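You operate a simulated robot arm through the tools that you are given. There is no shell and no other tool. Be economical: measure what you need, move in short steps, check, and stop when the job is done.

You run a simulated robot arm. Do the job below in one go: nothing can be reset, and whatever is moved stays where it is left.

JOB
Draw a 100 ml blank into the flask and pour a sample beside it.
Fine: fill the flask at the carboy's spout to its 100 mark and put it back. Then pour about 60 ml from the plastic beaker into the small one and put it back.

The check looks at the end state, three seconds after you hand in, the way a careful person would. Anything else that was tipped, shoved, dropped, spilled or broken makes it a failure.

ROBOT AND FRAMES
A 7-joint arm with a two-finger parallel gripper, fixed in place. Base frame: the origin is at the foot of the arm, x ahead of it, y to its left, z up. Lengths are in m, angles in degrees, forces in N, time in s.
With the tool pointing down near the work surface it reaches from about 0.26 to 0.68 m from the base axis. Its first joint turns from -66.0 to 66.0 degrees. Payload 1.57 kg.
The TCP is the grasp point between the finger pads, 0.03 m short of the fingertips. In the tool frame z runs along the fingers and y along their closing line. The gripper opens to 0.11 m. The fingers are 0.024 m wide and 0.012 m thick; the gripper's body (0.048 by 0.112 m) begins 0.078 m behind the TCP.
Orientation is told as [roll, pitch, yaw] about the base's x, y, z axes, in that order, counted from this pose: with the fingers straight down and closing along the base's y, the tool's x points along the base's -x, its y along +y and its z along -z.

CONTROLS
- The arm moves only by the tool jog_arm. Its arguments are lists of equal length, an entry for each row: "translation": the shift along the tool's x, y, z in m, a list of three; "turn": the turn, a rotation vector about the tool's x, y, z in rad, a list of three. In form: {"translation": [[dx, dy, dz], ...], "turn": [[wx, wy, wz], ...]}. A call has 1 to 12 rows; each row is the pose to reach, as a shift and turn from the pose commanded when the call began, along the tool's axes at that moment. "gripper" is the opening, from 0 (shut) to 1 (fully open), set as the call begins (left out, the last holds). Rows are played at 5 a second. More than 0.05 m and 8.6 degrees between two rows, or a gripper value outside its range, and nothing of the call is played. Where a pose cannot be reached the arm comes as near as it can. A force on the tool above 40 N (or 10 N above the force at the start of the call, whichever is more), or a blocked arm, ends the call early, and 0.2 s more pass. The fingers move at their own pace (about 0.108 m/s each) and stop on an object; they squeeze with about 28 N. The grip force told is the motor's: it shows also when the fingers shut on nothing. Time passes only in rows, and 0.2 s behind the last, so rows that repeat a pose let the fingers close. The reply holds the time, the measured pose of the TCP, the force on the tool along the base axes, the opening and the grip force, in the units named above and with some noise.
- Cameras (640 x 400 px; columns grow to the right, rows downward): "scene" is fixed at [0.1676, -0.384, 1.4237]; the picture's right is [0.78, -0.63, 0.00], its down [-0.24, -0.29, -0.93] and it looks along [0.58, 0.72, -0.38] (base axes); focal length 214 px, centre (320, 200). "wrist" rides on the gripper at [-0.036, 0, -0.08] in the tool frame; the picture's right is [0.00, -1.00, 0.00], its down [0.97, 0.00, -0.24] and it looks along [0.24, 0.00, 0.97] (tool axes); focal length 218 px, centre (320, 200). There is no depth. A picture from a camera that has moved, and an enlarged one, comes with that camera's place and axes in the base frame and with its lens.
- camera(camera): a new picture of that camera. It takes no simulated time.
- enlarge(camera, box): a new picture of the part [left, top, right, bottom] of that camera's present view, enlarged. It takes no simulated time.
- job_done(): hands the job in; it is judged then, once.

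Go step by step. Nothing tells you positions but the pictures and the camera data: compare them with the known pose of the tool, close in by small moves and look again before you grip or let go. The budget is 120 turns and 76 pictures, counting those below and the enlarged ones. Unless the task says otherwise, let go and move clear before handing in, and close with one line.

The tools are called as name(argument=value, ...) on one line, values as JSON. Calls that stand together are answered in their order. jog_arm: Moves the arm, as the interface text tells. Its arguments: {"type":"object","properties":{"translation":{"type":"array","items":{"type":"array","items":{"type":"number"}}},"turn":{"type":"array","items":{"type":"array","items":{"type":"number"}}},"gripper":{"type":"number"}},"required":["translation","turn"]} The other tools are called the same way: camera (camera) takes a picture; enlarge (camera, box) takes an enlarged picture of a part of a camera's view; job_done () hands the job in.

At the start:

```text
clock: 0.0
ee_pos: [0.2778, -0.1004, 1.3467]
tcp_rot: [0.0, 0.1, -0.1]
wrist_force: [0.0, -0.2, -0.3]
grip_width: 0.11
grasp_force: 0.1
```

scene: 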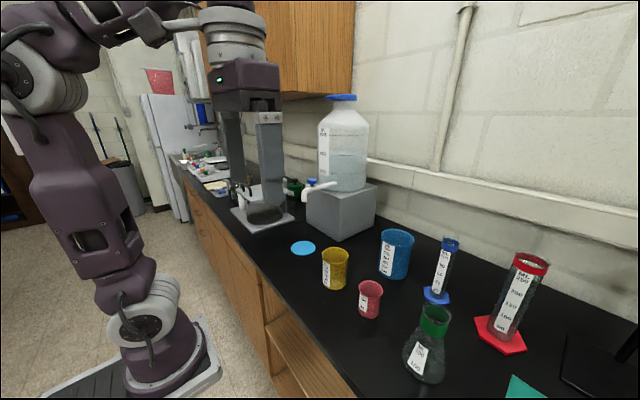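
wrist: 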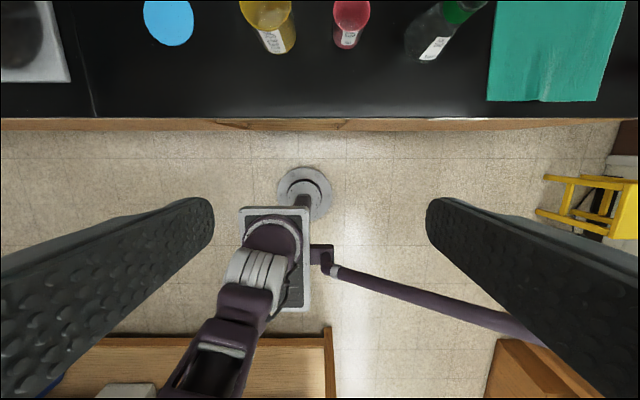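

I see a carboy on a block with a spout, three coloured beakers, two cylinders and an Erlenmeyer flask with a green collar. I'll look closer before moving.

enlarge(camera="scene", box=[280, 80, 400, 260])

enlarge(camera="scene", box=[300, 220, 480, 400])

```text
2.22 times, centred on (340, 170) of scene
camera zoom: at [0.1676, -0.384, 1.4237], right [0.78, -0.63, 0.0], down [-0.24, -0.29, -0.93], along [0.58, 0.72, -0.38], focal length 477 px, centre (276, 267)
```

zoom: 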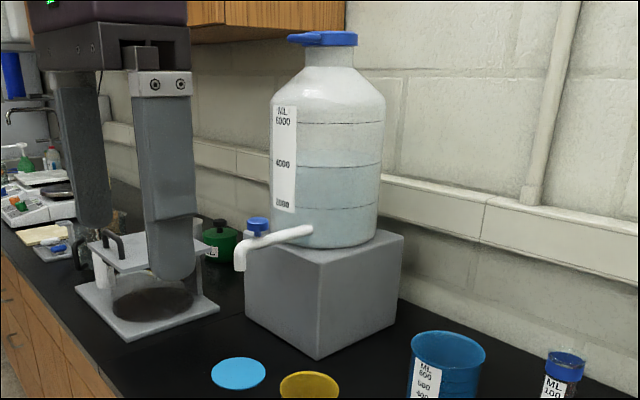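

```text
2.22 times, centred on (390, 310) of scene
camera zoom: at [0.1676, -0.384, 1.4237], right [0.78, -0.63, 0.0], down [-0.24, -0.29, -0.93], along [0.58, 0.72, -0.38], focal length 477 px, centre (164, -44)
```

zoom: 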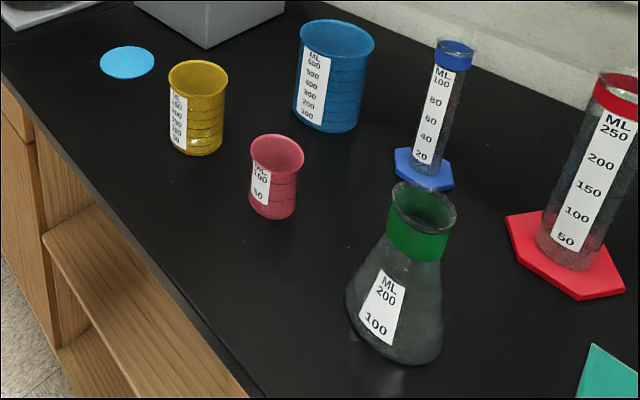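

jog_arm(translation=[[-0.003, 0.03, 0], [-0.006, 0.06, 0], [-0.009, 0.09, 0], [-0.012, 0.12, 0.01], [-0.015, 0.15, 0.02], [-0.018, 0.18, 0.03], [-0.02, 0.21, 0.04], [-0.022, 0.24, 0.05], [-0.022, 0.26, 0.06], [-0.022, 0.28, 0.07]], turn=[[0, -0.14, 0], [0, -0.28, 0], [0, -0.42, 0], [0, -0.56, 0], [0, -0.7, 0], [0, -0.84, 0], [0, -0.98, 0], [0, -1.12, 0], [0, -1.26, 0], [0, -1.3, 0]])

camera(camera="wrist")

camera(camera="scene")

```text
clock: 2.2
ee_pos: [0.3007, 0.1802, 1.2757]
tcp_rot: [0.1, -74.6, -0.1]
wrist_force: [0.7, 0.1, -0.4]
grip_width: 0.1104
grasp_force: 0.1
```

```text
71 pictures are left
camera wrist: at [0.2333, 0.1797, 1.3326], right [0.0, -1.0, 0.0], down [-0.49, 0.0, -0.87], along [0.87, 0.0, -0.49], focal length 218 px, centre (320, 200)
```

wrist: 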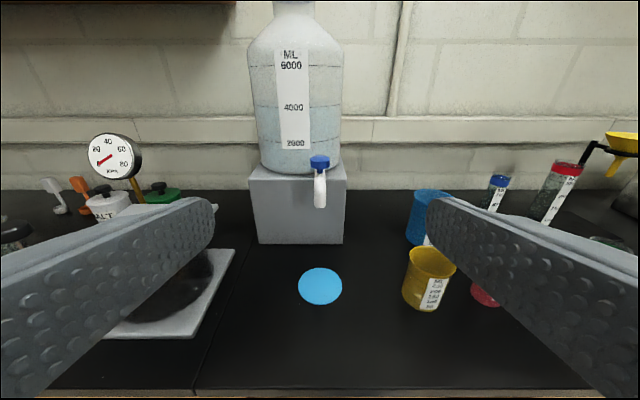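

```text
70 pictures are left
```

scene: 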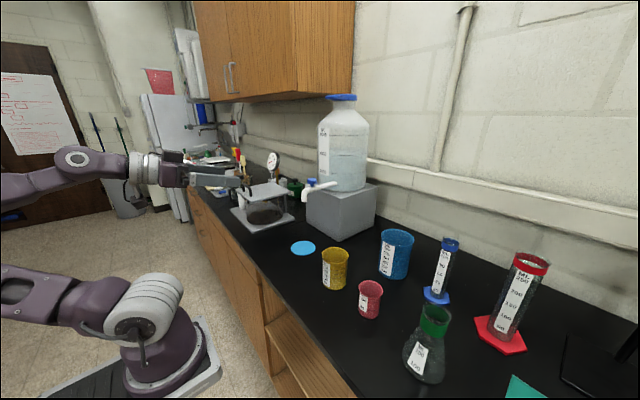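

enlarge(camera="wrist", box=[270, 130, 370, 230])

enlarge(camera="scene", box=[285, 160, 365, 210])

enlarge(camera="wrist", box=[390, 170, 490, 320])

```text
4.00 times, centred on (320, 180) of wrist
camera zoom: at [0.2333, 0.1797, 1.3326], right [0.0, -1.0, 0.0], down [-0.49, 0.0, -0.87], along [0.87, 0.0, -0.49], focal length 873 px, centre (320, 280)
```

zoom: 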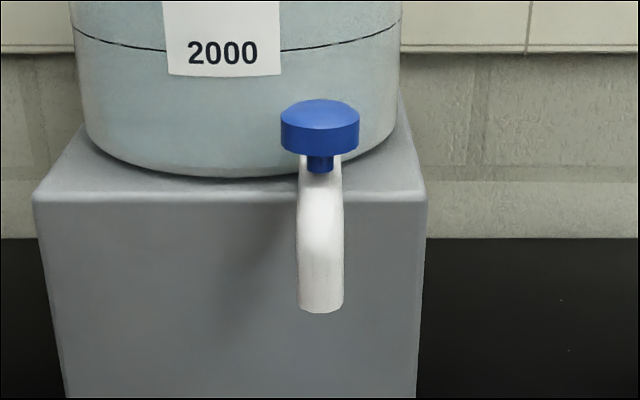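

```text
8.00 times, centred on (325, 185) of scene
camera zoom: at [0.1676, -0.384, 1.4237], right [0.78, -0.63, 0.0], down [-0.24, -0.29, -0.93], along [0.58, 0.72, -0.38], focal length 1716 px, centre (280, 320)
```

zoom: 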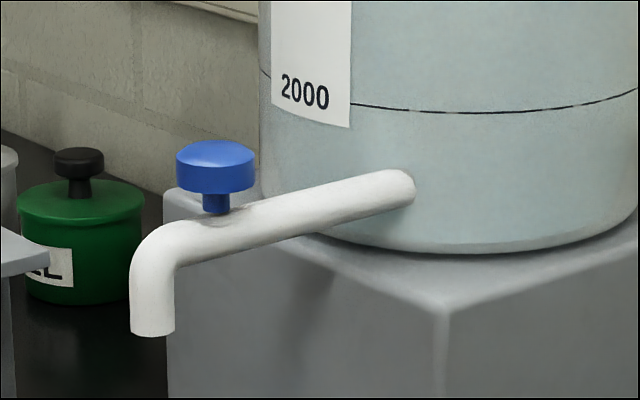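

```text
2.67 times, centred on (440, 245) of wrist
camera zoom: at [0.2333, 0.1797, 1.3326], right [0.0, -1.0, 0.0], down [-0.49, 0.0, -0.87], along [0.87, 0.0, -0.49], focal length 582 px, centre (0, 80)
```

zoom: 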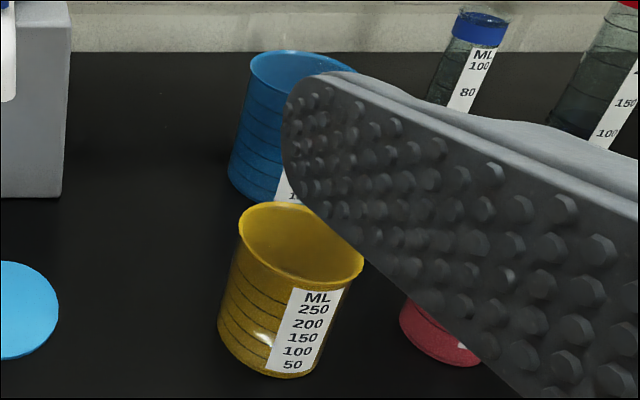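

jog_arm(translation=[[-0.007, -0.034, 0.0137], [-0.014, -0.068, 0.0273], [-0.021, -0.101, 0.041], [-0.0275, -0.135, 0.0545], [-0.034, -0.169, 0.068], [-0.041, -0.203, 0.082], [-0.048, -0.236, 0.095], [-0.055, -0.27, 0.109]], turn=[[0, 0.1, 0], [0, 0.2, 0], [0, 0.3, 0], [0, 0.4, 0], [0, 0.5, 0], [0, 0.6, 0], [0, 0.7, 0], [0, 0.8, 0]])

camera(camera="wrist")

enlarge(camera="wrist", box=[200, 100, 440, 250])

```text
clock: 4.0
ee_pos: [0.4173, -0.0896, 1.2975]
tcp_rot: [0.0, -28.6, 0.0]
wrist_force: [0.0, -0.3, -0.7]
grip_width: 0.1102
grasp_force: 0.0
```

```text
66 pictures are left
camera wrist: at [0.4112, -0.0896, 1.3865], right [0.0, -1.0, 0.0], down [-0.97, 0.0, -0.25], along [0.25, 0.0, -0.97], focal length 218 px, centre (320, 200)
```

wrist: 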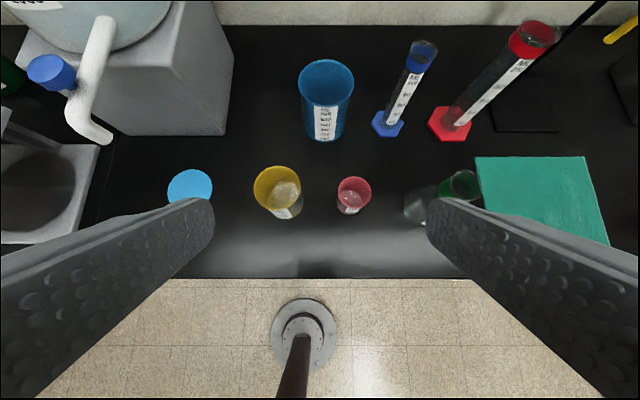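

```text
2.67 times, centred on (320, 175) of wrist
camera zoom: at [0.4112, -0.0896, 1.3865], right [0.0, -1.0, 0.0], down [-0.97, 0.0, -0.25], along [0.25, 0.0, -0.97], focal length 582 px, centre (320, 267)
```

zoom: 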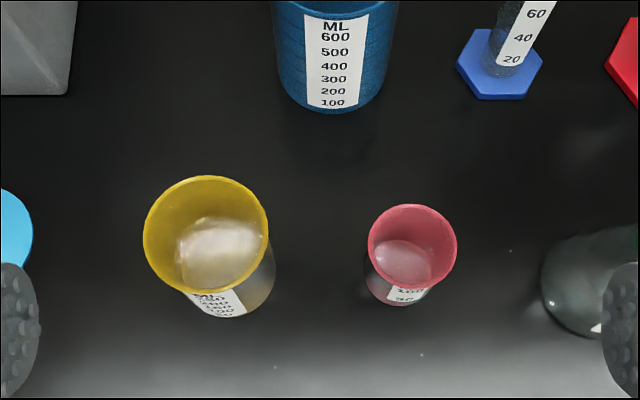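

enlarge(camera="wrist", box=[245, 155, 385, 225])

enlarge(camera="wrist", box=[285, 50, 375, 150])

enlarge(camera="scene", box=[310, 230, 400, 330])

```text
4.57 times, centred on (315, 190) of wrist
camera zoom: at [0.4112, -0.0896, 1.3865], right [0.0, -1.0, 0.0], down [-0.97, 0.0, -0.25], along [0.25, 0.0, -0.97], focal length 998 px, centre (343, 246)
```

zoom: 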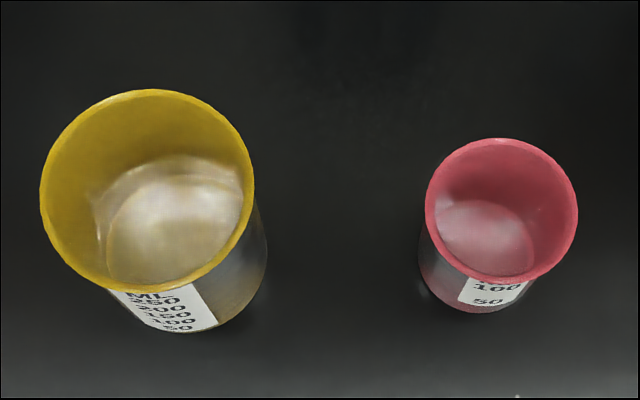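

```text
4.00 times, centred on (330, 100) of wrist
camera zoom: at [0.4112, -0.0896, 1.3865], right [0.0, -1.0, 0.0], down [-0.97, 0.0, -0.25], along [0.25, 0.0, -0.97], focal length 873 px, centre (280, 600)
```

zoom: 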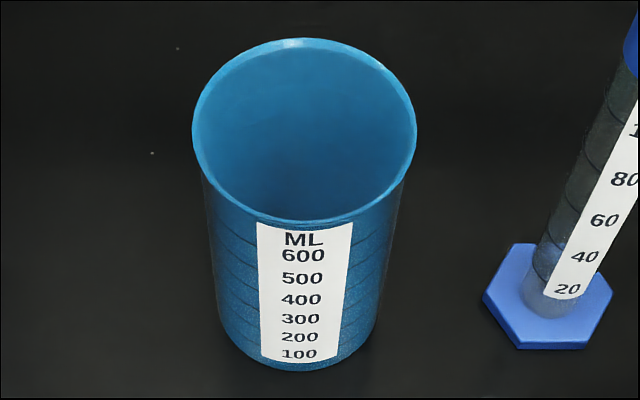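

```text
4.00 times, centred on (355, 280) of scene
camera zoom: at [0.1676, -0.384, 1.4237], right [0.78, -0.63, 0.0], down [-0.24, -0.29, -0.93], along [0.58, 0.72, -0.38], focal length 858 px, centre (180, -120)
```

zoom: 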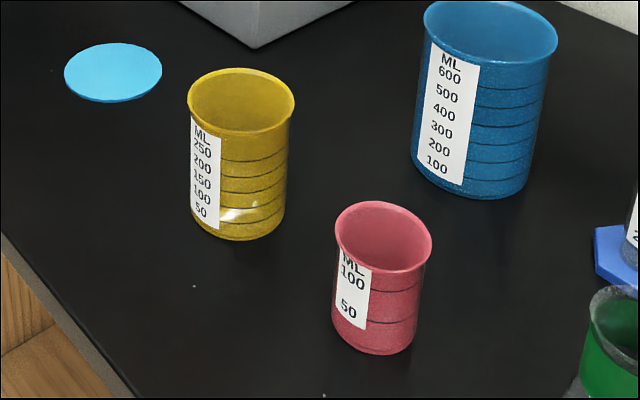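

jog_arm(translation=[[0.02, -0.022, 0], [0.04, -0.044, 0], [0.06, -0.066, 0], [0.08, -0.088, 0], [0.099, -0.11, 0]], turn=[[0.052, 0, 0.095], [0.104, 0, 0.19], [0.155, 0, 0.284], [0.207, 0, 0.379], [0.259, 0, 0.474]])

```text
clock: 5.2
ee_pos: [0.3317, -0.2011, 1.2518]
tcp_rot: [0.0, -28.8, -31.0]
wrist_force: [-0.5, -0.3, -0.6]
grip_width: 0.1103
grasp_force: 0.2
```

jog_arm(translation=[[0.008, 0, 0.015], [0.016, 0, 0.03], [0.025, 0, 0.045], [0.033, 0, 0.06], [0.041, 0, 0.075], [0.05, 0, 0.09], [0.058, 0, 0.105]], turn=[[0, -0.13, 0], [0, -0.26, 0], [0, -0.39, 0], [0, -0.52, 0], [0, -0.65, 0], [0, -0.78, 0], [0, -0.9, 0]])

camera(camera="wrist")

camera(camera="scene")

```text
clock: 6.8
ee_pos: [0.3469, -0.1936, 1.2605]
tcp_rot: [-19.1, -78.7, -8.2]
wrist_force: [1.0, -0.1, -0.4]
grip_width: 0.1103
grasp_force: 0.0
out of reach, approached as far as the arm can: row 4, 5, 6, 7
```

```text
61 pictures are left
camera wrist: at [0.2845, -0.1573, 1.3105], right [-0.45, -0.89, 0.06], down [-0.4, 0.14, -0.91], along [0.8, -0.44, -0.42], focal length 218 px, centre (320, 200)
```

wrist: 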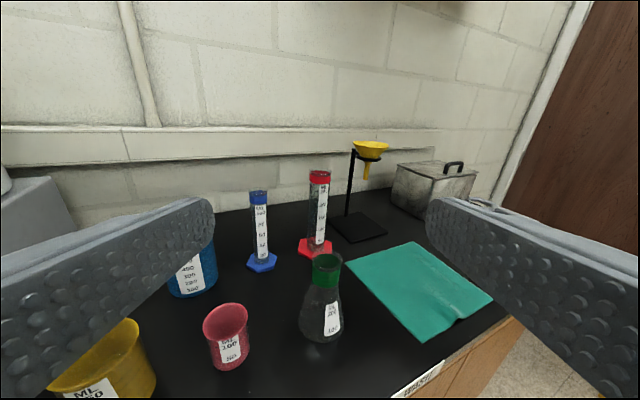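

```text
60 pictures are left
```

scene: 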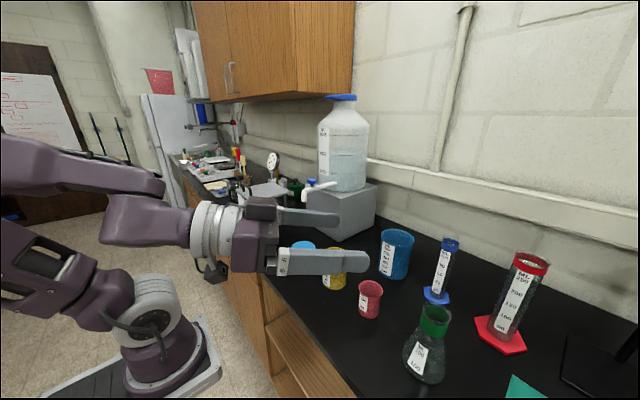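

jog_arm(translation=[[0, 0, 0.02], [0, 0, 0.04], [0, 0, 0.06], [0, 0, 0.08]], turn=[[0, 0, 0], [0, 0, 0], [0, 0, 0], [0, 0, 0]])

```text
clock: 7.8
ee_pos: [0.4175, -0.2296, 1.2437]
tcp_rot: [-19.0, -78.6, -8.2]
wrist_force: [-0.1, -0.5, -0.4]
grip_width: 0.11
grasp_force: 0.1
```

jog_arm(translation=[[0.025, -0.0035, 0.005], [0.05, -0.007, 0.01], [0.075, -0.0105, 0.014], [0.0997, -0.014, 0.019]], turn=[[0, 0, 0.015], [0, 0, 0.03], [0, 0, 0.045], [0, 0, 0.061]])

camera(camera="wrist")

```text
clock: 8.8
ee_pos: [0.4075, -0.2722, 1.1583]
tcp_rot: [-1.4, -79.0, -25.9]
wrist_force: [-0.3, 0.6, -0.7]
grip_width: 0.11
grasp_force: 0.0
out of reach, approached as far as the arm can: row 3, 4
```

```text
59 pictures are left
camera wrist: at [0.3443, -0.2394, 1.2097], right [-0.46, -0.89, 0.0], down [-0.38, 0.19, -0.91], along [0.8, -0.42, -0.42], focal length 218 px, centre (320, 200)
```

wrist: 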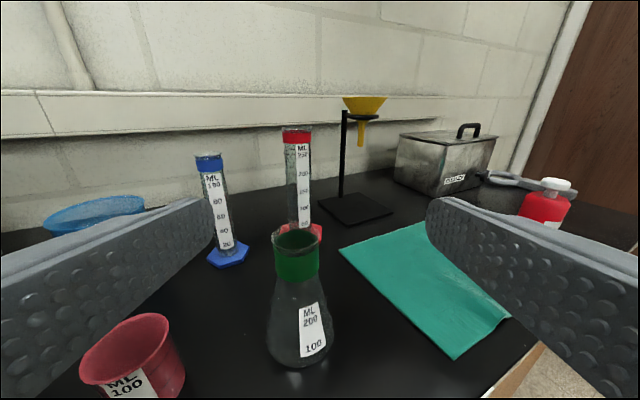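

jog_arm(translation=[[0.004, 0.005, 0.005], [0.009, 0.01, 0.01], [0.014, 0.016, 0.015], [0.0184, 0.0213, 0.0205]], turn=[[0, 0.125, 0], [0, 0.25, 0], [0, 0.375, 0], [0, 0.5, 0]])

camera(camera="wrist")

```text
clock: 9.8
ee_pos: [0.4289, -0.2661, 1.1391]
tcp_rot: [-0.9, -53.0, -27.2]
wrist_force: [-0.2, 0.1, -0.1]
grip_width: 0.1099
grasp_force: 0.0
out of reach, approached as far as the arm can: row 4
```

```text
58 pictures are left
camera wrist: at [0.3937, -0.2446, 1.2165], right [-0.47, -0.88, 0.01], down [-0.69, 0.36, -0.63], along [0.55, -0.3, -0.78], focal length 218 px, centre (320, 200)
```

wrist: 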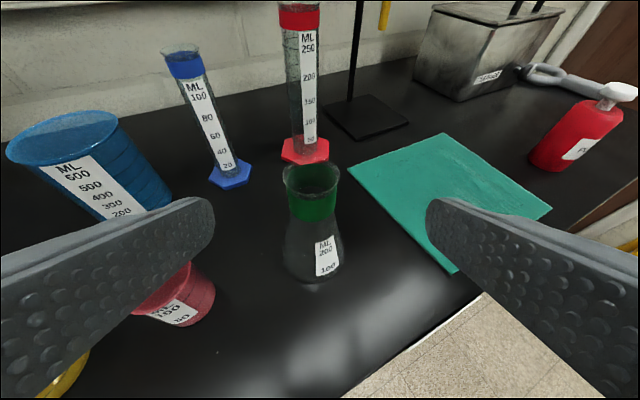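

jog_arm(translation=[[0.001, 0.006, 0.025], [0.002, 0.0078, 0.05], [0.003, 0.0078, 0.075], [0.0042, 0.0078, 0.0957]], turn=[[0, 0, 0], [0, 0, 0], [0, 0, 0], [0, 0, 0]])

camera(camera="wrist")

enlarge(camera="scene", box=[340, 230, 500, 390])

```text
clock: 10.8
ee_pos: [0.4228, -0.2915, 1.1252]
tcp_rot: [-0.4, -50.6, -27.2]
wrist_force: [-0.3, -0.2, -1.2]
grip_width: 0.1101
grasp_force: 0.0
out of reach, approached as far as the arm can: row 1, 2, 3, 4
```

```text
57 pictures are left
camera wrist: at [0.3884, -0.273, 1.2046], right [-0.46, -0.89, 0.0], down [-0.71, 0.37, -0.6], along [0.53, -0.28, -0.8], focal length 218 px, centre (320, 200)
```

wrist: 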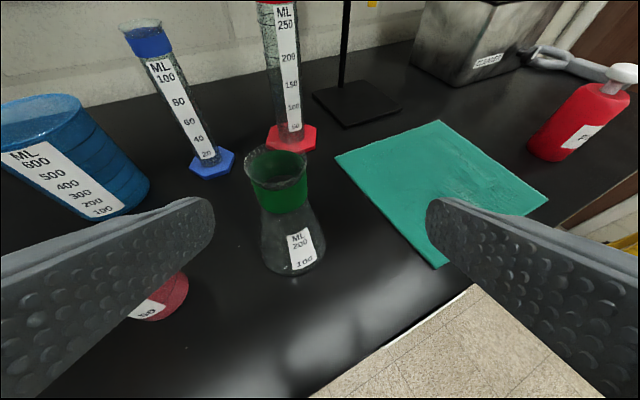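

```text
2.50 times, centred on (420, 310) of scene
camera zoom: at [0.1676, -0.3839, 1.4237], right [0.78, -0.63, 0.0], down [-0.24, -0.29, -0.93], along [0.58, 0.72, -0.38], focal length 536 px, centre (70, -75)
```

zoom: 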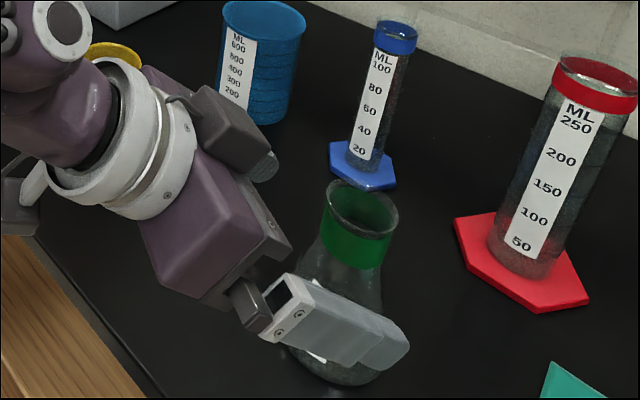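

jog_arm(translation=[[-0.019, 0.005, -0.032], [-0.038, 0.01, -0.064], [-0.058, 0.016, -0.096], [-0.077, 0.021, -0.128], [-0.096, 0.026, -0.159]], turn=[[0, 0.08, 0], [0, 0.16, 0], [0, 0.24, 0], [0, 0.32, 0], [0, 0.38, 0]])

camera(camera="scene")

```text
clock: 12.0
ee_pos: [0.3784, -0.2362, 1.2954]
tcp_rot: [-0.2, -28.9, -27.3]
wrist_force: [0.0, 0.3, 0.4]
grip_width: 0.11
grasp_force: 0.0
```

```text
55 pictures are left
```

scene: 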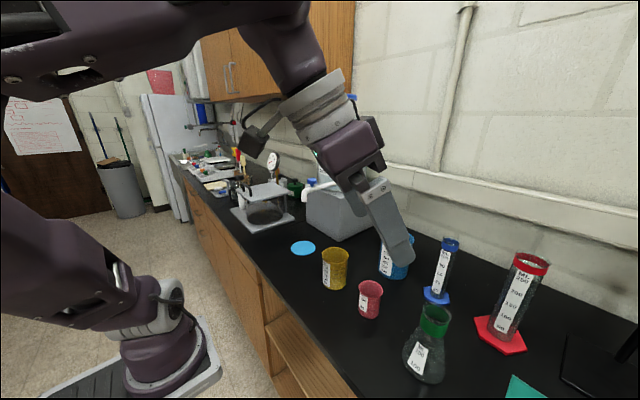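

jog_arm(translation=[[-0.0068, 0.001, 0.031], [-0.0136, 0.002, 0.062], [-0.02, 0.004, 0.093], [-0.0273, 0.005, 0.124]], turn=[[0, -0.05, 0], [0, -0.1, 0], [0, -0.15, 0], [0, -0.19, 0]])

```text
clock: 13.0
ee_pos: [0.4441, -0.2625, 1.2096]
tcp_rot: [-0.4, -39.1, -27.4]
wrist_force: [-0.2, -0.2, 0.5]
grip_width: 0.1102
grasp_force: 0.1
out of reach, approached as far as the arm can: row 4
```

jog_arm(translation=[[-0.0155, 0, 0.0126], [-0.031, 0, 0.0252], [-0.0466, 0, 0.0378]], turn=[[0, 0, 0], [0, 0, 0], [0, 0, 0]])

camera(camera="scene")

```text
clock: 13.8
ee_pos: [0.4449, -0.2652, 1.2133]
tcp_rot: [-0.1, -39.8, -27.3]
wrist_force: [0.4, 0.7, -0.1]
grip_width: 0.1101
grasp_force: 0.0
out of reach, approached as far as the arm can: row 1, 2, 3
```

```text
54 pictures are left
```

scene: 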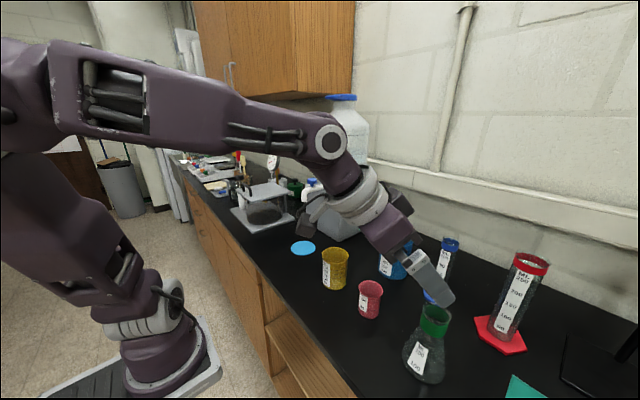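

jog_arm(translation=[[-0.01, 0, -0.015], [-0.02, 0, -0.03], [-0.025, 0, -0.045], [-0.025, 0, -0.06], [-0.025, 0, -0.06]], turn=[[0, 0.14, 0], [0, 0.28, 0], [0, 0.42, 0], [0, 0.56, 0], [0, 0.69, 0]])

```text
clock: 15.0
ee_pos: [0.3085, -0.1868, 1.2431]
tcp_rot: [-0.3, -0.4, -27.6]
wrist_force: [0.0, 0.6, -0.5]
grip_width: 0.1097
grasp_force: 0.2
out of reach, approached as far as the arm can: row 1, 2, 3, 4, 5
```

jog_arm(translation=[[-0.03, 0, 0], [-0.06, 0, 0], [-0.09, 0, 0], [-0.12, 0, 0]], turn=[[0, 0, 0], [0, 0, 0], [0, 0, 0], [0, 0, 0]])

camera(camera="scene")

```text
clock: 16.0
ee_pos: [0.3151, -0.1832, 1.2234]
tcp_rot: [-0.4, -0.4, -27.5]
wrist_force: [0.0, -0.1, -0.2]
grip_width: 0.11
grasp_force: 0.0
out of reach, approached as far as the arm can: row 1, 2, 3, 4
```

```text
53 pictures are left
```

scene: 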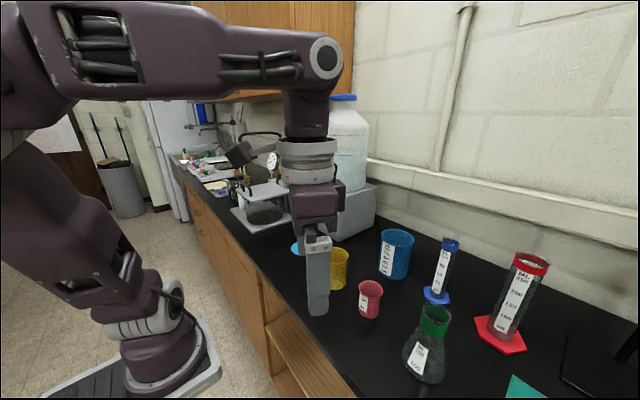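

jog_arm(translation=[[0, 0.025, -0.015], [0, 0.05, -0.03], [0, 0.075, -0.045], [0, 0.1, -0.06]], turn=[[0, 0, -0.12], [0, 0, -0.24], [0, 0, -0.36], [0, 0, -0.48]])

jog_arm(translation=[[-0.03, 0, 0], [-0.06, 0, 0], [-0.09, 0, 0], [-0.12, 0, 0]], turn=[[0, 0, 0], [0, 0, 0], [0, 0, 0], [0, 0, 0]])

camera(camera="scene")

```text
clock: 17.0
ee_pos: [0.3008, -0.0585, 1.2652]
tcp_rot: [-0.3, -0.2, -0.1]
wrist_force: [0.3, 0.8, 0.5]
grip_width: 0.11
grasp_force: 0.1
out of reach, approached as far as the arm can: row 1, 2, 3, 4
```

```text
clock: 18.0
ee_pos: [0.3212, -0.0263, 1.2556]
tcp_rot: [-0.4, -0.1, 0.0]
wrist_force: [-0.4, 0.0, -0.1]
grip_width: 0.1101
grasp_force: 0.1
out of reach, approached as far as the arm can: row 1, 2, 3, 4
```

```text
52 pictures are left
```

scene: 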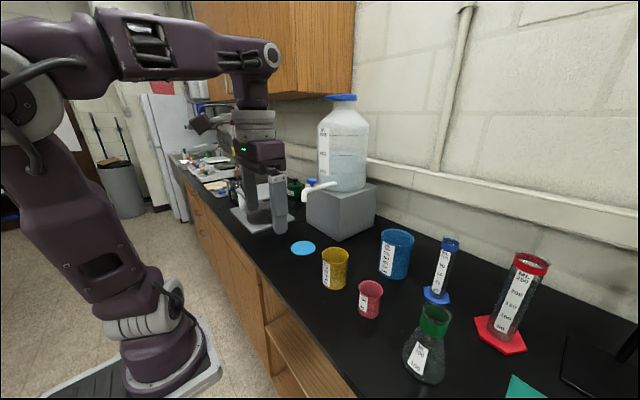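

jog_arm(translation=[[0, 0.04, -0.01], [0, 0.08, -0.02], [0, 0.12, -0.03], [0, 0.16, -0.04], [0, 0.2, -0.05]], turn=[[0, 0, 0], [0, 0, 0], [0, 0, 0], [0, 0, 0], [0, 0, 0]])

jog_arm(translation=[[-0.03, 0, 0], [-0.06, 0, 0], [-0.09, 0, 0], [-0.12, 0, 0]], turn=[[0, 0, 0], [0, 0, 0], [0, 0, 0], [0, 0, 0]])

camera(camera="scene")

```text
clock: 19.2
ee_pos: [0.2794, 0.0115, 1.2635]
tcp_rot: [-0.6, -0.3, 0.0]
wrist_force: [-0.6, 0.4, 0.2]
grip_width: 0.11
grasp_force: 0.1
out of reach, approached as far as the arm can: row 1, 2, 3, 4, 5
```

```text
clock: 20.2
ee_pos: [0.324, -0.0249, 1.2541]
tcp_rot: [-0.7, -0.5, 0.0]
wrist_force: [0.5, 0.3, -0.7]
grip_width: 0.1101
grasp_force: 0.1
out of reach, approached as far as the arm can: row 1, 2, 3, 4
```

```text
51 pictures are left
```

scene: 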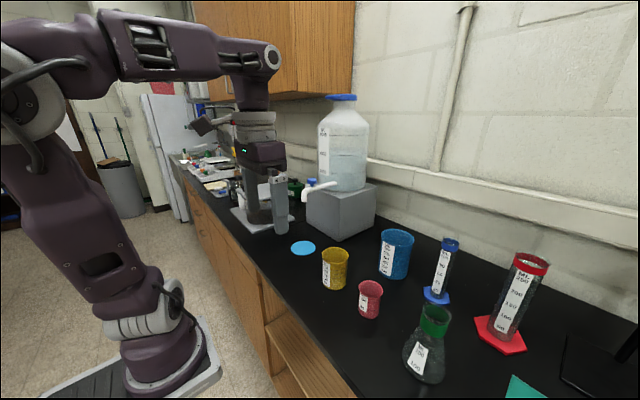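

jog_arm(translation=[[0.012, -0.019, -0.024], [0.024, -0.038, -0.047], [0.036, -0.057, -0.07], [0.047, -0.075, -0.093], [0.047, -0.075, -0.093]], turn=[[0, 0, 0], [0, 0, 0], [0, 0, 0], [0, 0, 0], [0, 0, 0]])

camera(camera="scene")

```text
clock: 21.4
ee_pos: [0.268, -0.0759, 1.3136]
tcp_rot: [-0.4, 0.0, -0.1]
wrist_force: [0.2, 0.8, 1.0]
grip_width: 0.11
grasp_force: 0.1
out of reach, approached as far as the arm can: row 1, 2, 3, 4, 5
```

```text
50 pictures are left
```

scene: 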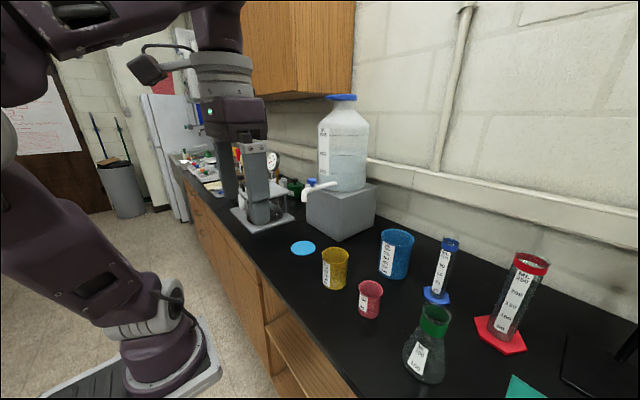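

jog_arm(translation=[[0, -0.03, 0], [0, -0.06, 0], [0, -0.09, 0], [0, -0.12, 0], [0, -0.15, 0]], turn=[[0, 0, 0], [0, 0, 0], [0, 0, 0], [0, 0, 0], [0, 0, 0]])

enlarge(camera="scene", box=[0, 0, 320, 400])

```text
clock: 22.6
ee_pos: [0.2332, -0.1551, 1.2552]
tcp_rot: [-0.4, -0.2, -0.2]
wrist_force: [-0.2, 0.5, -0.2]
grip_width: 0.1102
grasp_force: 0.0
out of reach, approached as far as the arm can: row 1, 2, 3, 4, 5
```

```text
1.00 times, centred on (160, 200) of scene
camera zoom: at [0.1676, -0.384, 1.4236], right [0.78, -0.63, 0.0], down [-0.24, -0.29, -0.93], along [0.58, 0.72, -0.38], focal length 214 px, centre (480, 200)
```

zoom: 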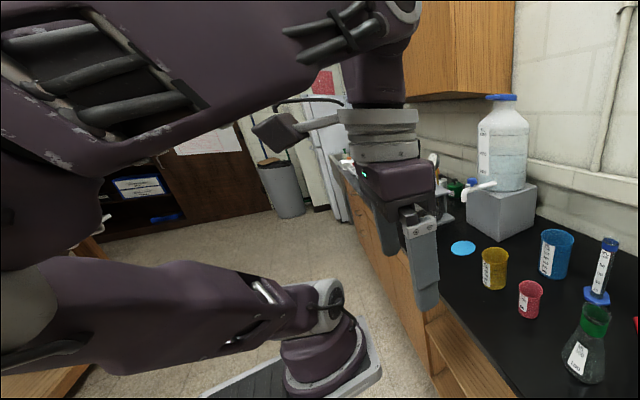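

jog_arm(translation=[[-0.03, -0.015, -0.02], [-0.06, -0.03, -0.04], [-0.09, -0.045, -0.06], [-0.12, -0.06, -0.06], [-0.15, -0.075, -0.06]], turn=[[0, 0, 0], [0, 0, 0], [0, 0, 0], [0, 0, 0], [0, 0, 0]])

enlarge(camera="scene", box=[0, 0, 320, 400])

```text
clock: 23.8
ee_pos: [0.2402, -0.1363, 1.2717]
tcp_rot: [-0.3, -0.1, -0.2]
wrist_force: [-0.4, 0.2, -0.3]
grip_width: 0.11
grasp_force: 0.1
out of reach, approached as far as the arm can: row 1, 2, 3, 4, 5
```

```text
1.00 times, centred on (160, 200) of scene
camera zoom: at [0.1676, -0.384, 1.4237], right [0.78, -0.63, 0.0], down [-0.24, -0.29, -0.93], along [0.58, 0.72, -0.38], focal length 214 px, centre (480, 200)
```

zoom: 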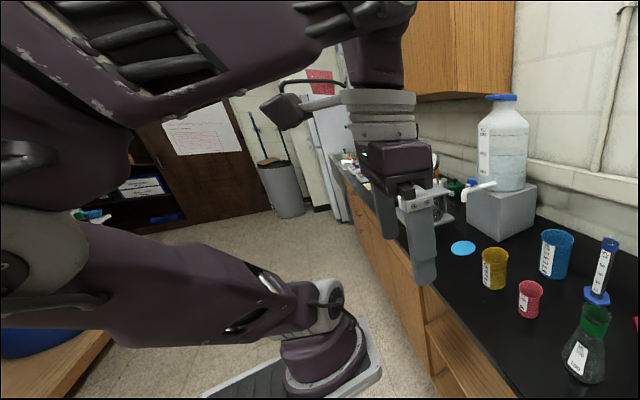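

camera(camera="wrist")

```text
47 pictures are left
camera wrist: at [0.2773, -0.1371, 1.3529], right [0.0, -1.0, 0.01], down [-0.97, 0.0, 0.24], along [-0.24, -0.01, -0.97], focal length 218 px, centre (320, 200)
```

wrist: 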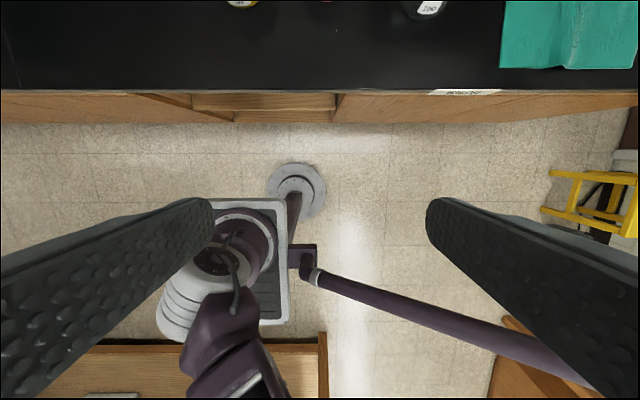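

jog_arm(translation=[[0.0178, -0.0271, 0], [0.0382, -0.0517, 0], [0.0612, -0.0737, 0]], turn=[[0, 0, 0.117], [0, 0, 0.234], [0, 0, 0.35]])

camera(camera="wrist")

```text
clock: 24.6
ee_pos: [0.188, -0.2024, 1.2539]
tcp_rot: [-0.3, -0.3, -20.1]
wrist_force: [0.2, -0.2, -0.8]
grip_width: 0.1098
grasp_force: 0.0
out of reach, approached as far as the arm can: row 1, 2, 3
```

```text
46 pictures are left
camera wrist: at [0.2217, -0.2143, 1.3355], right [-0.35, -0.94, 0.01], down [-0.91, 0.34, 0.24], along [-0.22, 0.08, -0.97], focal length 218 px, centre (320, 200)
```

wrist: 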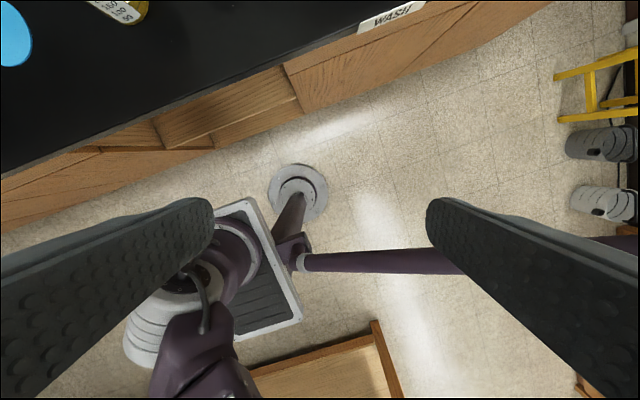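

jog_arm(translation=[[0.0164, -0.0278, 0], [0.0359, -0.0536, 0], [0.0583, -0.0769, 0], [0.0832, -0.0975, 0], [0.1105, -0.1148, 0], [0.1396, -0.129, 0], [0.17, -0.1398, 0], [0.2015, -0.1468, 0]], turn=[[0, 0, 0.117], [0, 0, 0.234], [0, 0, 0.351], [0, 0, 0.468], [0, 0, 0.585], [0, 0, 0.702], [0, 0, 0.819], [0, 0, 0.936]])

camera(camera="wrist")

```text
clock: 26.4
ee_pos: [-0.0243, -0.2601, 1.224]
tcp_rot: [-0.1, -0.3, -73.9]
wrist_force: [-0.4, -1.9, 0.1]
grip_width: 0.11
grasp_force: 0.0
out of reach, approached as far as the arm can: row 1, 2, 3, 4, 5, 6, 7, 8
```

```text
45 pictures are left
camera wrist: at [-0.0144, -0.2943, 1.3058], right [-0.96, -0.28, 0.0], down [-0.27, 0.93, 0.23], along [-0.07, 0.22, -0.97], focal length 218 px, centre (320, 200)
```

wrist: 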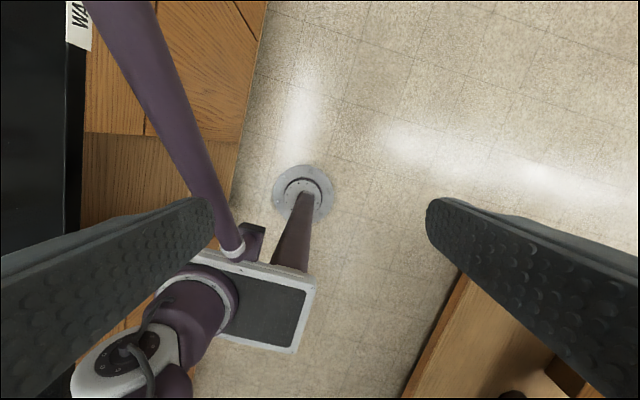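

jog_arm(translation=[[-0.0094, 0.029, 0], [-0.0155, 0.059, -0.005], [-0.018, 0.0894, -0.01], [-0.0168, 0.1201, -0.015], [-0.0122, 0.1502, -0.02], [-0.0041, 0.1797, -0.025], [0.0074, 0.2079, -0.03], [0.0222, 0.2347, -0.035], [0.0399, 0.2596, -0.04], [0.0606, 0.2822, -0.045]], turn=[[0, 0, -0.117], [0, 0, -0.234], [0, 0, -0.351], [0, 0, -0.468], [0, 0, -0.585], [0, 0, -0.702], [0, 0, -0.819], [0, 0, -0.936], [0, 0, -1.053], [0, 0, -1.17]])

camera(camera="wrist")

```text
clock: 28.6
ee_pos: [0.2295, -0.1244, 1.2703]
tcp_rot: [-0.4, -0.1, -6.5]
wrist_force: [0.3, -0.8, 0.0]
grip_width: 0.11
grasp_force: 0.1
```

```text
44 pictures are left
camera wrist: at [0.2663, -0.129, 1.3508], right [-0.11, -0.99, 0.01], down [-0.96, 0.11, 0.24], along [-0.24, 0.02, -0.97], focal length 218 px, centre (320, 200)
```

wrist: 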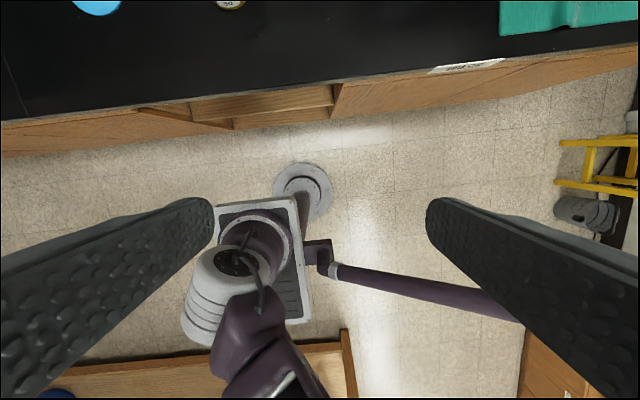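

jog_arm(translation=[[-0.028, -0.011, -0.006], [-0.056, -0.022, -0.012], [-0.083, -0.033, -0.018], [-0.111, -0.044, -0.024], [-0.139, -0.055, -0.03]], turn=[[0, 0, 0], [0, 0, 0], [0, 0, 0], [0, 0, 0], [0, 0, 0]])

camera(camera="wrist")

```text
clock: 29.8
ee_pos: [0.2766, -0.1325, 1.2654]
tcp_rot: [-0.4, -0.2, -6.7]
wrist_force: [-0.3, 0.2, 0.5]
grip_width: 0.1101
grasp_force: 0.1
out of reach, approached as far as the arm can: row 2, 3, 4, 5
```

```text
43 pictures are left
camera wrist: at [0.3127, -0.1371, 1.3471], right [-0.12, -0.99, 0.01], down [-0.96, 0.11, 0.24], along [-0.24, 0.02, -0.97], focal length 218 px, centre (320, 200)
```

wrist: 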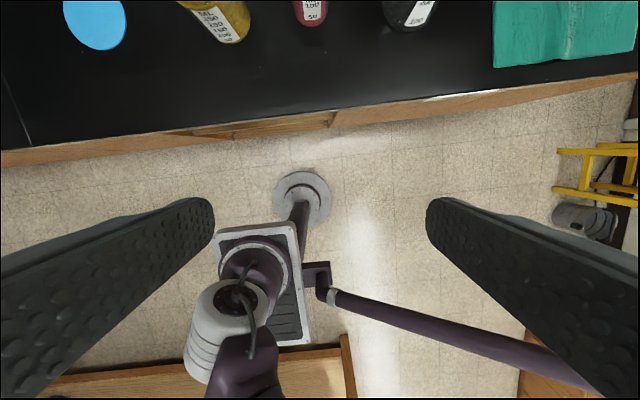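

jog_arm(translation=[[0, 0, 0.04], [0, 0, 0.08], [0, 0, 0.12], [0, 0, 0.16], [0, 0, 0.2], [0, 0, 0.24]], turn=[[0, 0, 0], [0, 0, 0], [0, 0, 0], [0, 0, 0], [0, 0, 0], [0, 0, 0]])

```text
clock: 31.2
ee_pos: [0.2737, -0.1378, 1.0571]
tcp_rot: [-0.3, -0.2, -6.6]
wrist_force: [0.9, 0.1, -0.1]
grip_width: 0.11
grasp_force: 0.0
out of reach, approached as far as the arm can: row 6
```

jog_arm(translation=[[-0.019, -0.007, 0], [-0.037, -0.014, 0], [-0.056, -0.021, 0], [-0.075, -0.0275, 0], [-0.0936, -0.0344, 0]], turn=[[0, 0, 0], [0, 0, 0], [0, 0, 0], [0, 0, 0], [0, 0, 0]])

camera(camera="scene")

```text
clock: 32.4
ee_pos: [0.2779, -0.1595, 1.0759]
tcp_rot: [-0.3, -0.2, -6.6]
wrist_force: [0.3, -0.2, 0.6]
grip_width: 0.1099
grasp_force: 0.0
out of reach, approached as far as the arm can: row 1, 2, 3, 4, 5
```

```text
42 pictures are left
```

scene: 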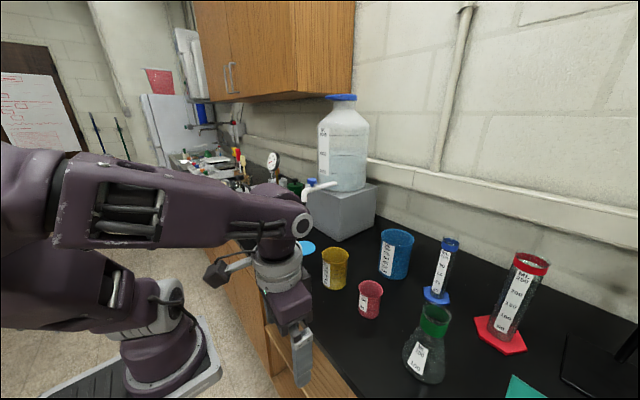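

jog_arm(translation=[[0, 0.03, -0.02], [-0.005, 0.06, -0.04], [-0.007, 0.09, -0.06], [-0.007, 0.12, -0.08], [-0.005, 0.15, -0.1], [0, 0.18, -0.12], [0.005, 0.21, -0.12], [0.015, 0.24, -0.12], [0.025, 0.27, -0.12], [0.025, 0.27, -0.12], [0.025, 0.27, -0.12], [0.025, 0.27, -0.12]], turn=[[0, 0, -0.1], [0, 0, -0.2], [0, 0, -0.3], [0, 0, -0.4], [0, 0, -0.5], [0, 0, -0.6], [0, 0, -0.7], [0, 0, -0.8], [0, 0, -0.9], [0, 0, -0.9], [0, 0, -0.9], [0, 0, -0.9]])

camera(camera="scene")

```text
clock: 35.0
ee_pos: [0.2237, 0.0796, 1.1549]
tcp_rot: [-6.7, -2.6, 41.9]
wrist_force: [-1.8, -0.1, 0.1]
grip_width: 0.1099
grasp_force: 0.0
out of reach, approached as far as the arm can: row 2, 3, 4, 5, 6, 7, 8, 9, 10, 11, 12
```

```text
41 pictures are left
```

scene: 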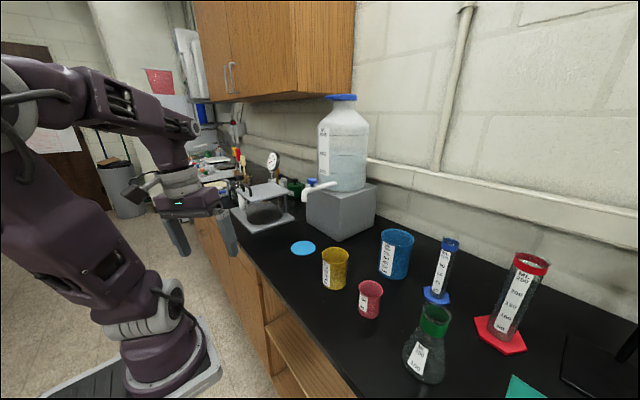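

jog_arm(translation=[[-0.008, 0.03, -0.02], [-0.016, 0.06, -0.04], [-0.024, 0.09, -0.06], [-0.032, 0.12, -0.08], [-0.042, 0.15, -0.095], [-0.051, 0.1825, -0.095], [-0.051, 0.1825, -0.095], [-0.051, 0.1825, -0.095], [-0.051, 0.1825, -0.095], [-0.051, 0.1825, -0.095], [-0.051, 0.1825, -0.095], [-0.051, 0.1825, -0.095]], turn=[[-0.02, -0.007, -0.07], [-0.04, -0.015, -0.14], [-0.06, -0.022, -0.21], [-0.08, -0.03, -0.28], [-0.1, -0.038, -0.35], [-0.117, -0.045, -0.42], [-0.117, -0.045, -0.42], [-0.117, -0.045, -0.42], [-0.117, -0.045, -0.42], [-0.117, -0.045, -0.42], [-0.117, -0.045, -0.42], [-0.117, -0.045, -0.42]])

camera(camera="scene")

```text
clock: 37.6
ee_pos: [0.2105, 0.1705, 1.1854]
tcp_rot: [-15.6, -5.1, 62.1]
wrist_force: [-0.2, 0.1, -0.4]
grip_width: 0.1099
grasp_force: 0.0
out of reach, approached as far as the arm can: row 1, 2, 3, 4, 5, 6, 7, 8, 9, 10, 11, 12
```

```text
40 pictures are left
```

scene: 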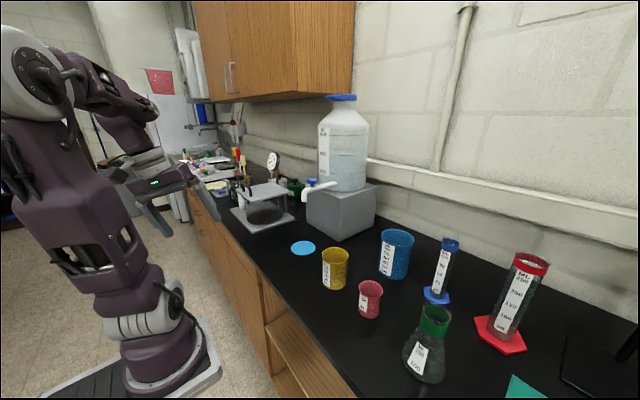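

jog_arm(translation=[[-0.016, -0.014, -0.015], [-0.032, -0.028, -0.03], [-0.048, -0.042, -0.045], [-0.064, -0.056, -0.06], [-0.08, -0.07, -0.075], [-0.096, -0.083, -0.09], [-0.096, -0.083, -0.09], [-0.096, -0.083, -0.09]], turn=[[-0.045, 0.014, 0.05], [-0.09, 0.029, 0.1], [-0.136, 0.043, 0.15], [-0.181, 0.058, 0.2], [-0.227, 0.072, 0.25], [-0.272, 0.087, 0.297], [-0.272, 0.087, 0.297], [-0.272, 0.087, 0.297]])

camera(camera="scene")

```text
clock: 39.4
ee_pos: [0.255, 0.1312, 1.2445]
tcp_rot: [-11.6, -6.5, 44.1]
wrist_force: [-0.5, -0.2, -0.4]
grip_width: 0.11
grasp_force: 0.1
out of reach, approached as far as the arm can: row 1, 2, 3, 4, 5, 6, 7, 8
```

```text
39 pictures are left
```

scene: 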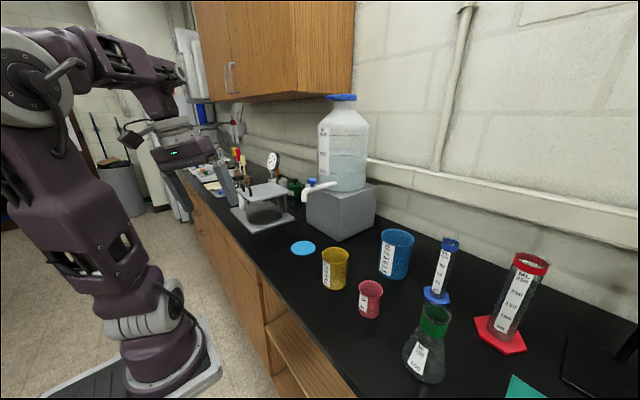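

jog_arm(translation=[[0.0123, -0.0328, 0.0053], [0.0286, -0.0641, 0.0097], [0.049, -0.0935, 0.0134], [0.0725, -0.1199, 0.016], [0.0992, -0.1434, 0.0177], [0.1284, -0.1636, 0.0184], [0.1599, -0.18, 0.0181]], turn=[[0.014, 0.025, 0.121], [0.028, 0.05, 0.242], [0.042, 0.075, 0.363], [0.056, 0.1, 0.484], [0.07, 0.124, 0.605], [0.084, 0.149, 0.726], [0.098, 0.174, 0.847]])

camera(camera="wrist")

```text
clock: 41.0
ee_pos: [0.2598, -0.1085, 1.2379]
tcp_rot: [-11.6, -6.5, -5.8]
wrist_force: [0.8, 0.5, -0.7]
grip_width: 0.11
grasp_force: 0.1
```

```text
38 pictures are left
camera wrist: at [0.2885, -0.0956, 1.3206], right [-0.12, -0.97, 0.2], down [-0.98, 0.15, 0.12], along [-0.15, -0.18, -0.97], focal length 218 px, centre (320, 200)
```

wrist: 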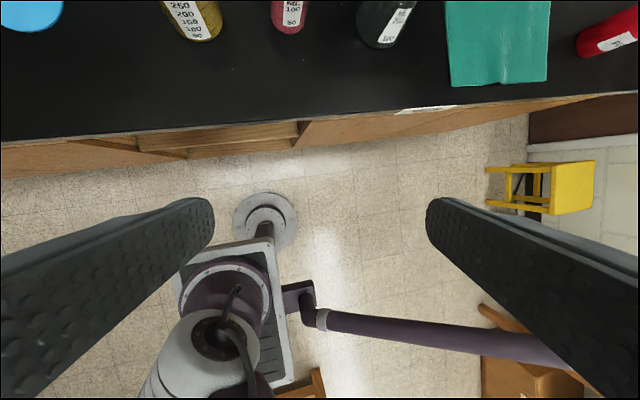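

jog_arm(translation=[[-0.022, -0.008, -0.008], [-0.044, -0.016, -0.016], [-0.066, -0.023, -0.025], [-0.088, -0.031, -0.033], [-0.1096, -0.0387, -0.041], [-0.1096, -0.0387, -0.041]], turn=[[-0.04, 0.023, 0.05], [-0.08, 0.045, 0.1], [-0.12, 0.068, 0.15], [-0.16, 0.09, 0.2], [-0.202, 0.113, 0.248], [-0.202, 0.113, 0.248]])

```text
clock: 42.4
ee_pos: [0.3226, -0.1278, 1.2827]
tcp_rot: [1.1, -1.4, -20.8]
wrist_force: [0.6, 0.8, -0.2]
grip_width: 0.1098
grasp_force: 0.1
out of reach, approached as far as the arm can: row 4, 5, 6
```

jog_arm(translation=[[-0.02, 0, -0.02], [-0.04, 0, -0.04], [-0.06, 0, -0.06], [-0.08, 0, -0.08], [-0.1, 0, -0.1], [-0.1, 0, -0.1], [-0.1, 0, -0.1]], turn=[[0, 0, 0], [0, 0, 0], [0, 0, 0], [0, 0, 0], [0, 0, 0], [0, 0, 0], [0, 0, 0]])

camera(camera="wrist")

camera(camera="scene")

```text
clock: 44.0
ee_pos: [0.3199, -0.1011, 1.3216]
tcp_rot: [1.2, -1.4, -20.5]
wrist_force: [0.2, -0.5, 0.2]
grip_width: 0.1098
grasp_force: 0.0
out of reach, approached as far as the arm can: row 1, 2, 3, 4, 5, 6, 7
```

```text
37 pictures are left
camera wrist: at [0.3523, -0.1146, 1.4032], right [-0.35, -0.94, -0.02], down [-0.92, 0.34, 0.22], along [-0.2, 0.09, -0.98], focal length 218 px, centre (320, 200)
```

wrist: 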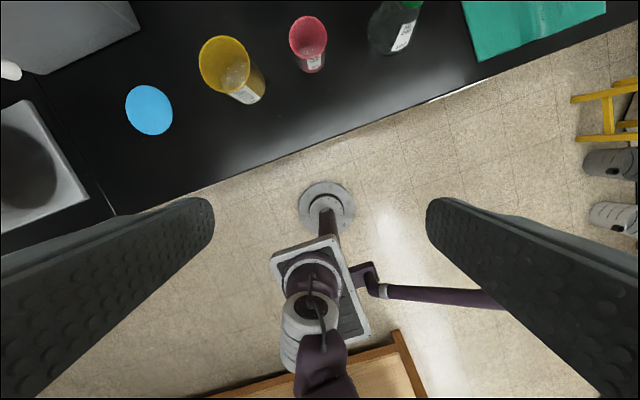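

```text
36 pictures are left
```

scene: 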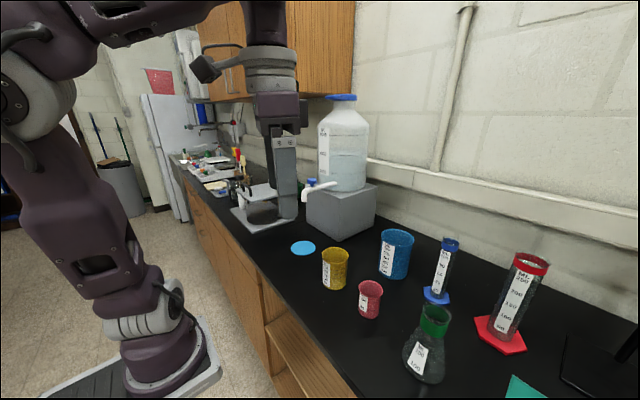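

jog_arm(translation=[[0.0042, 0.038, 0], [0.0133, 0.0779, 0], [0.0274, 0.1164, 0], [0.046, 0.153, 0], [0.0689, 0.1869, 0], [0.0957, 0.2178, 0], [0.1261, 0.2453, 0], [0.1597, 0.2688, 0], [0.1959, 0.2881, 0], [0.1959, 0.2881, 0], [0.1959, 0.2881, 0], [0.1959, 0.2881, 0]], turn=[[0, 0, -0.078], [0, 0, -0.156], [0, 0, -0.234], [0, 0, -0.312], [0, 0, -0.39], [0, 0, -0.468], [0, 0, -0.546], [0, 0, -0.624], [0, 0, -0.7], [0, 0, -0.7], [0, 0, -0.7], [0, 0, -0.7]])

```text
clock: 46.6
ee_pos: [0.2341, 0.0129, 1.2917]
tcp_rot: [-0.2, -1.8, 19.7]
wrist_force: [0.4, -0.3, -0.2]
grip_width: 0.1098
grasp_force: 0.0
out of reach, approached as far as the arm can: row 1, 2, 3, 4, 5, 6, 7, 8, 9, 10, 11, 12
```

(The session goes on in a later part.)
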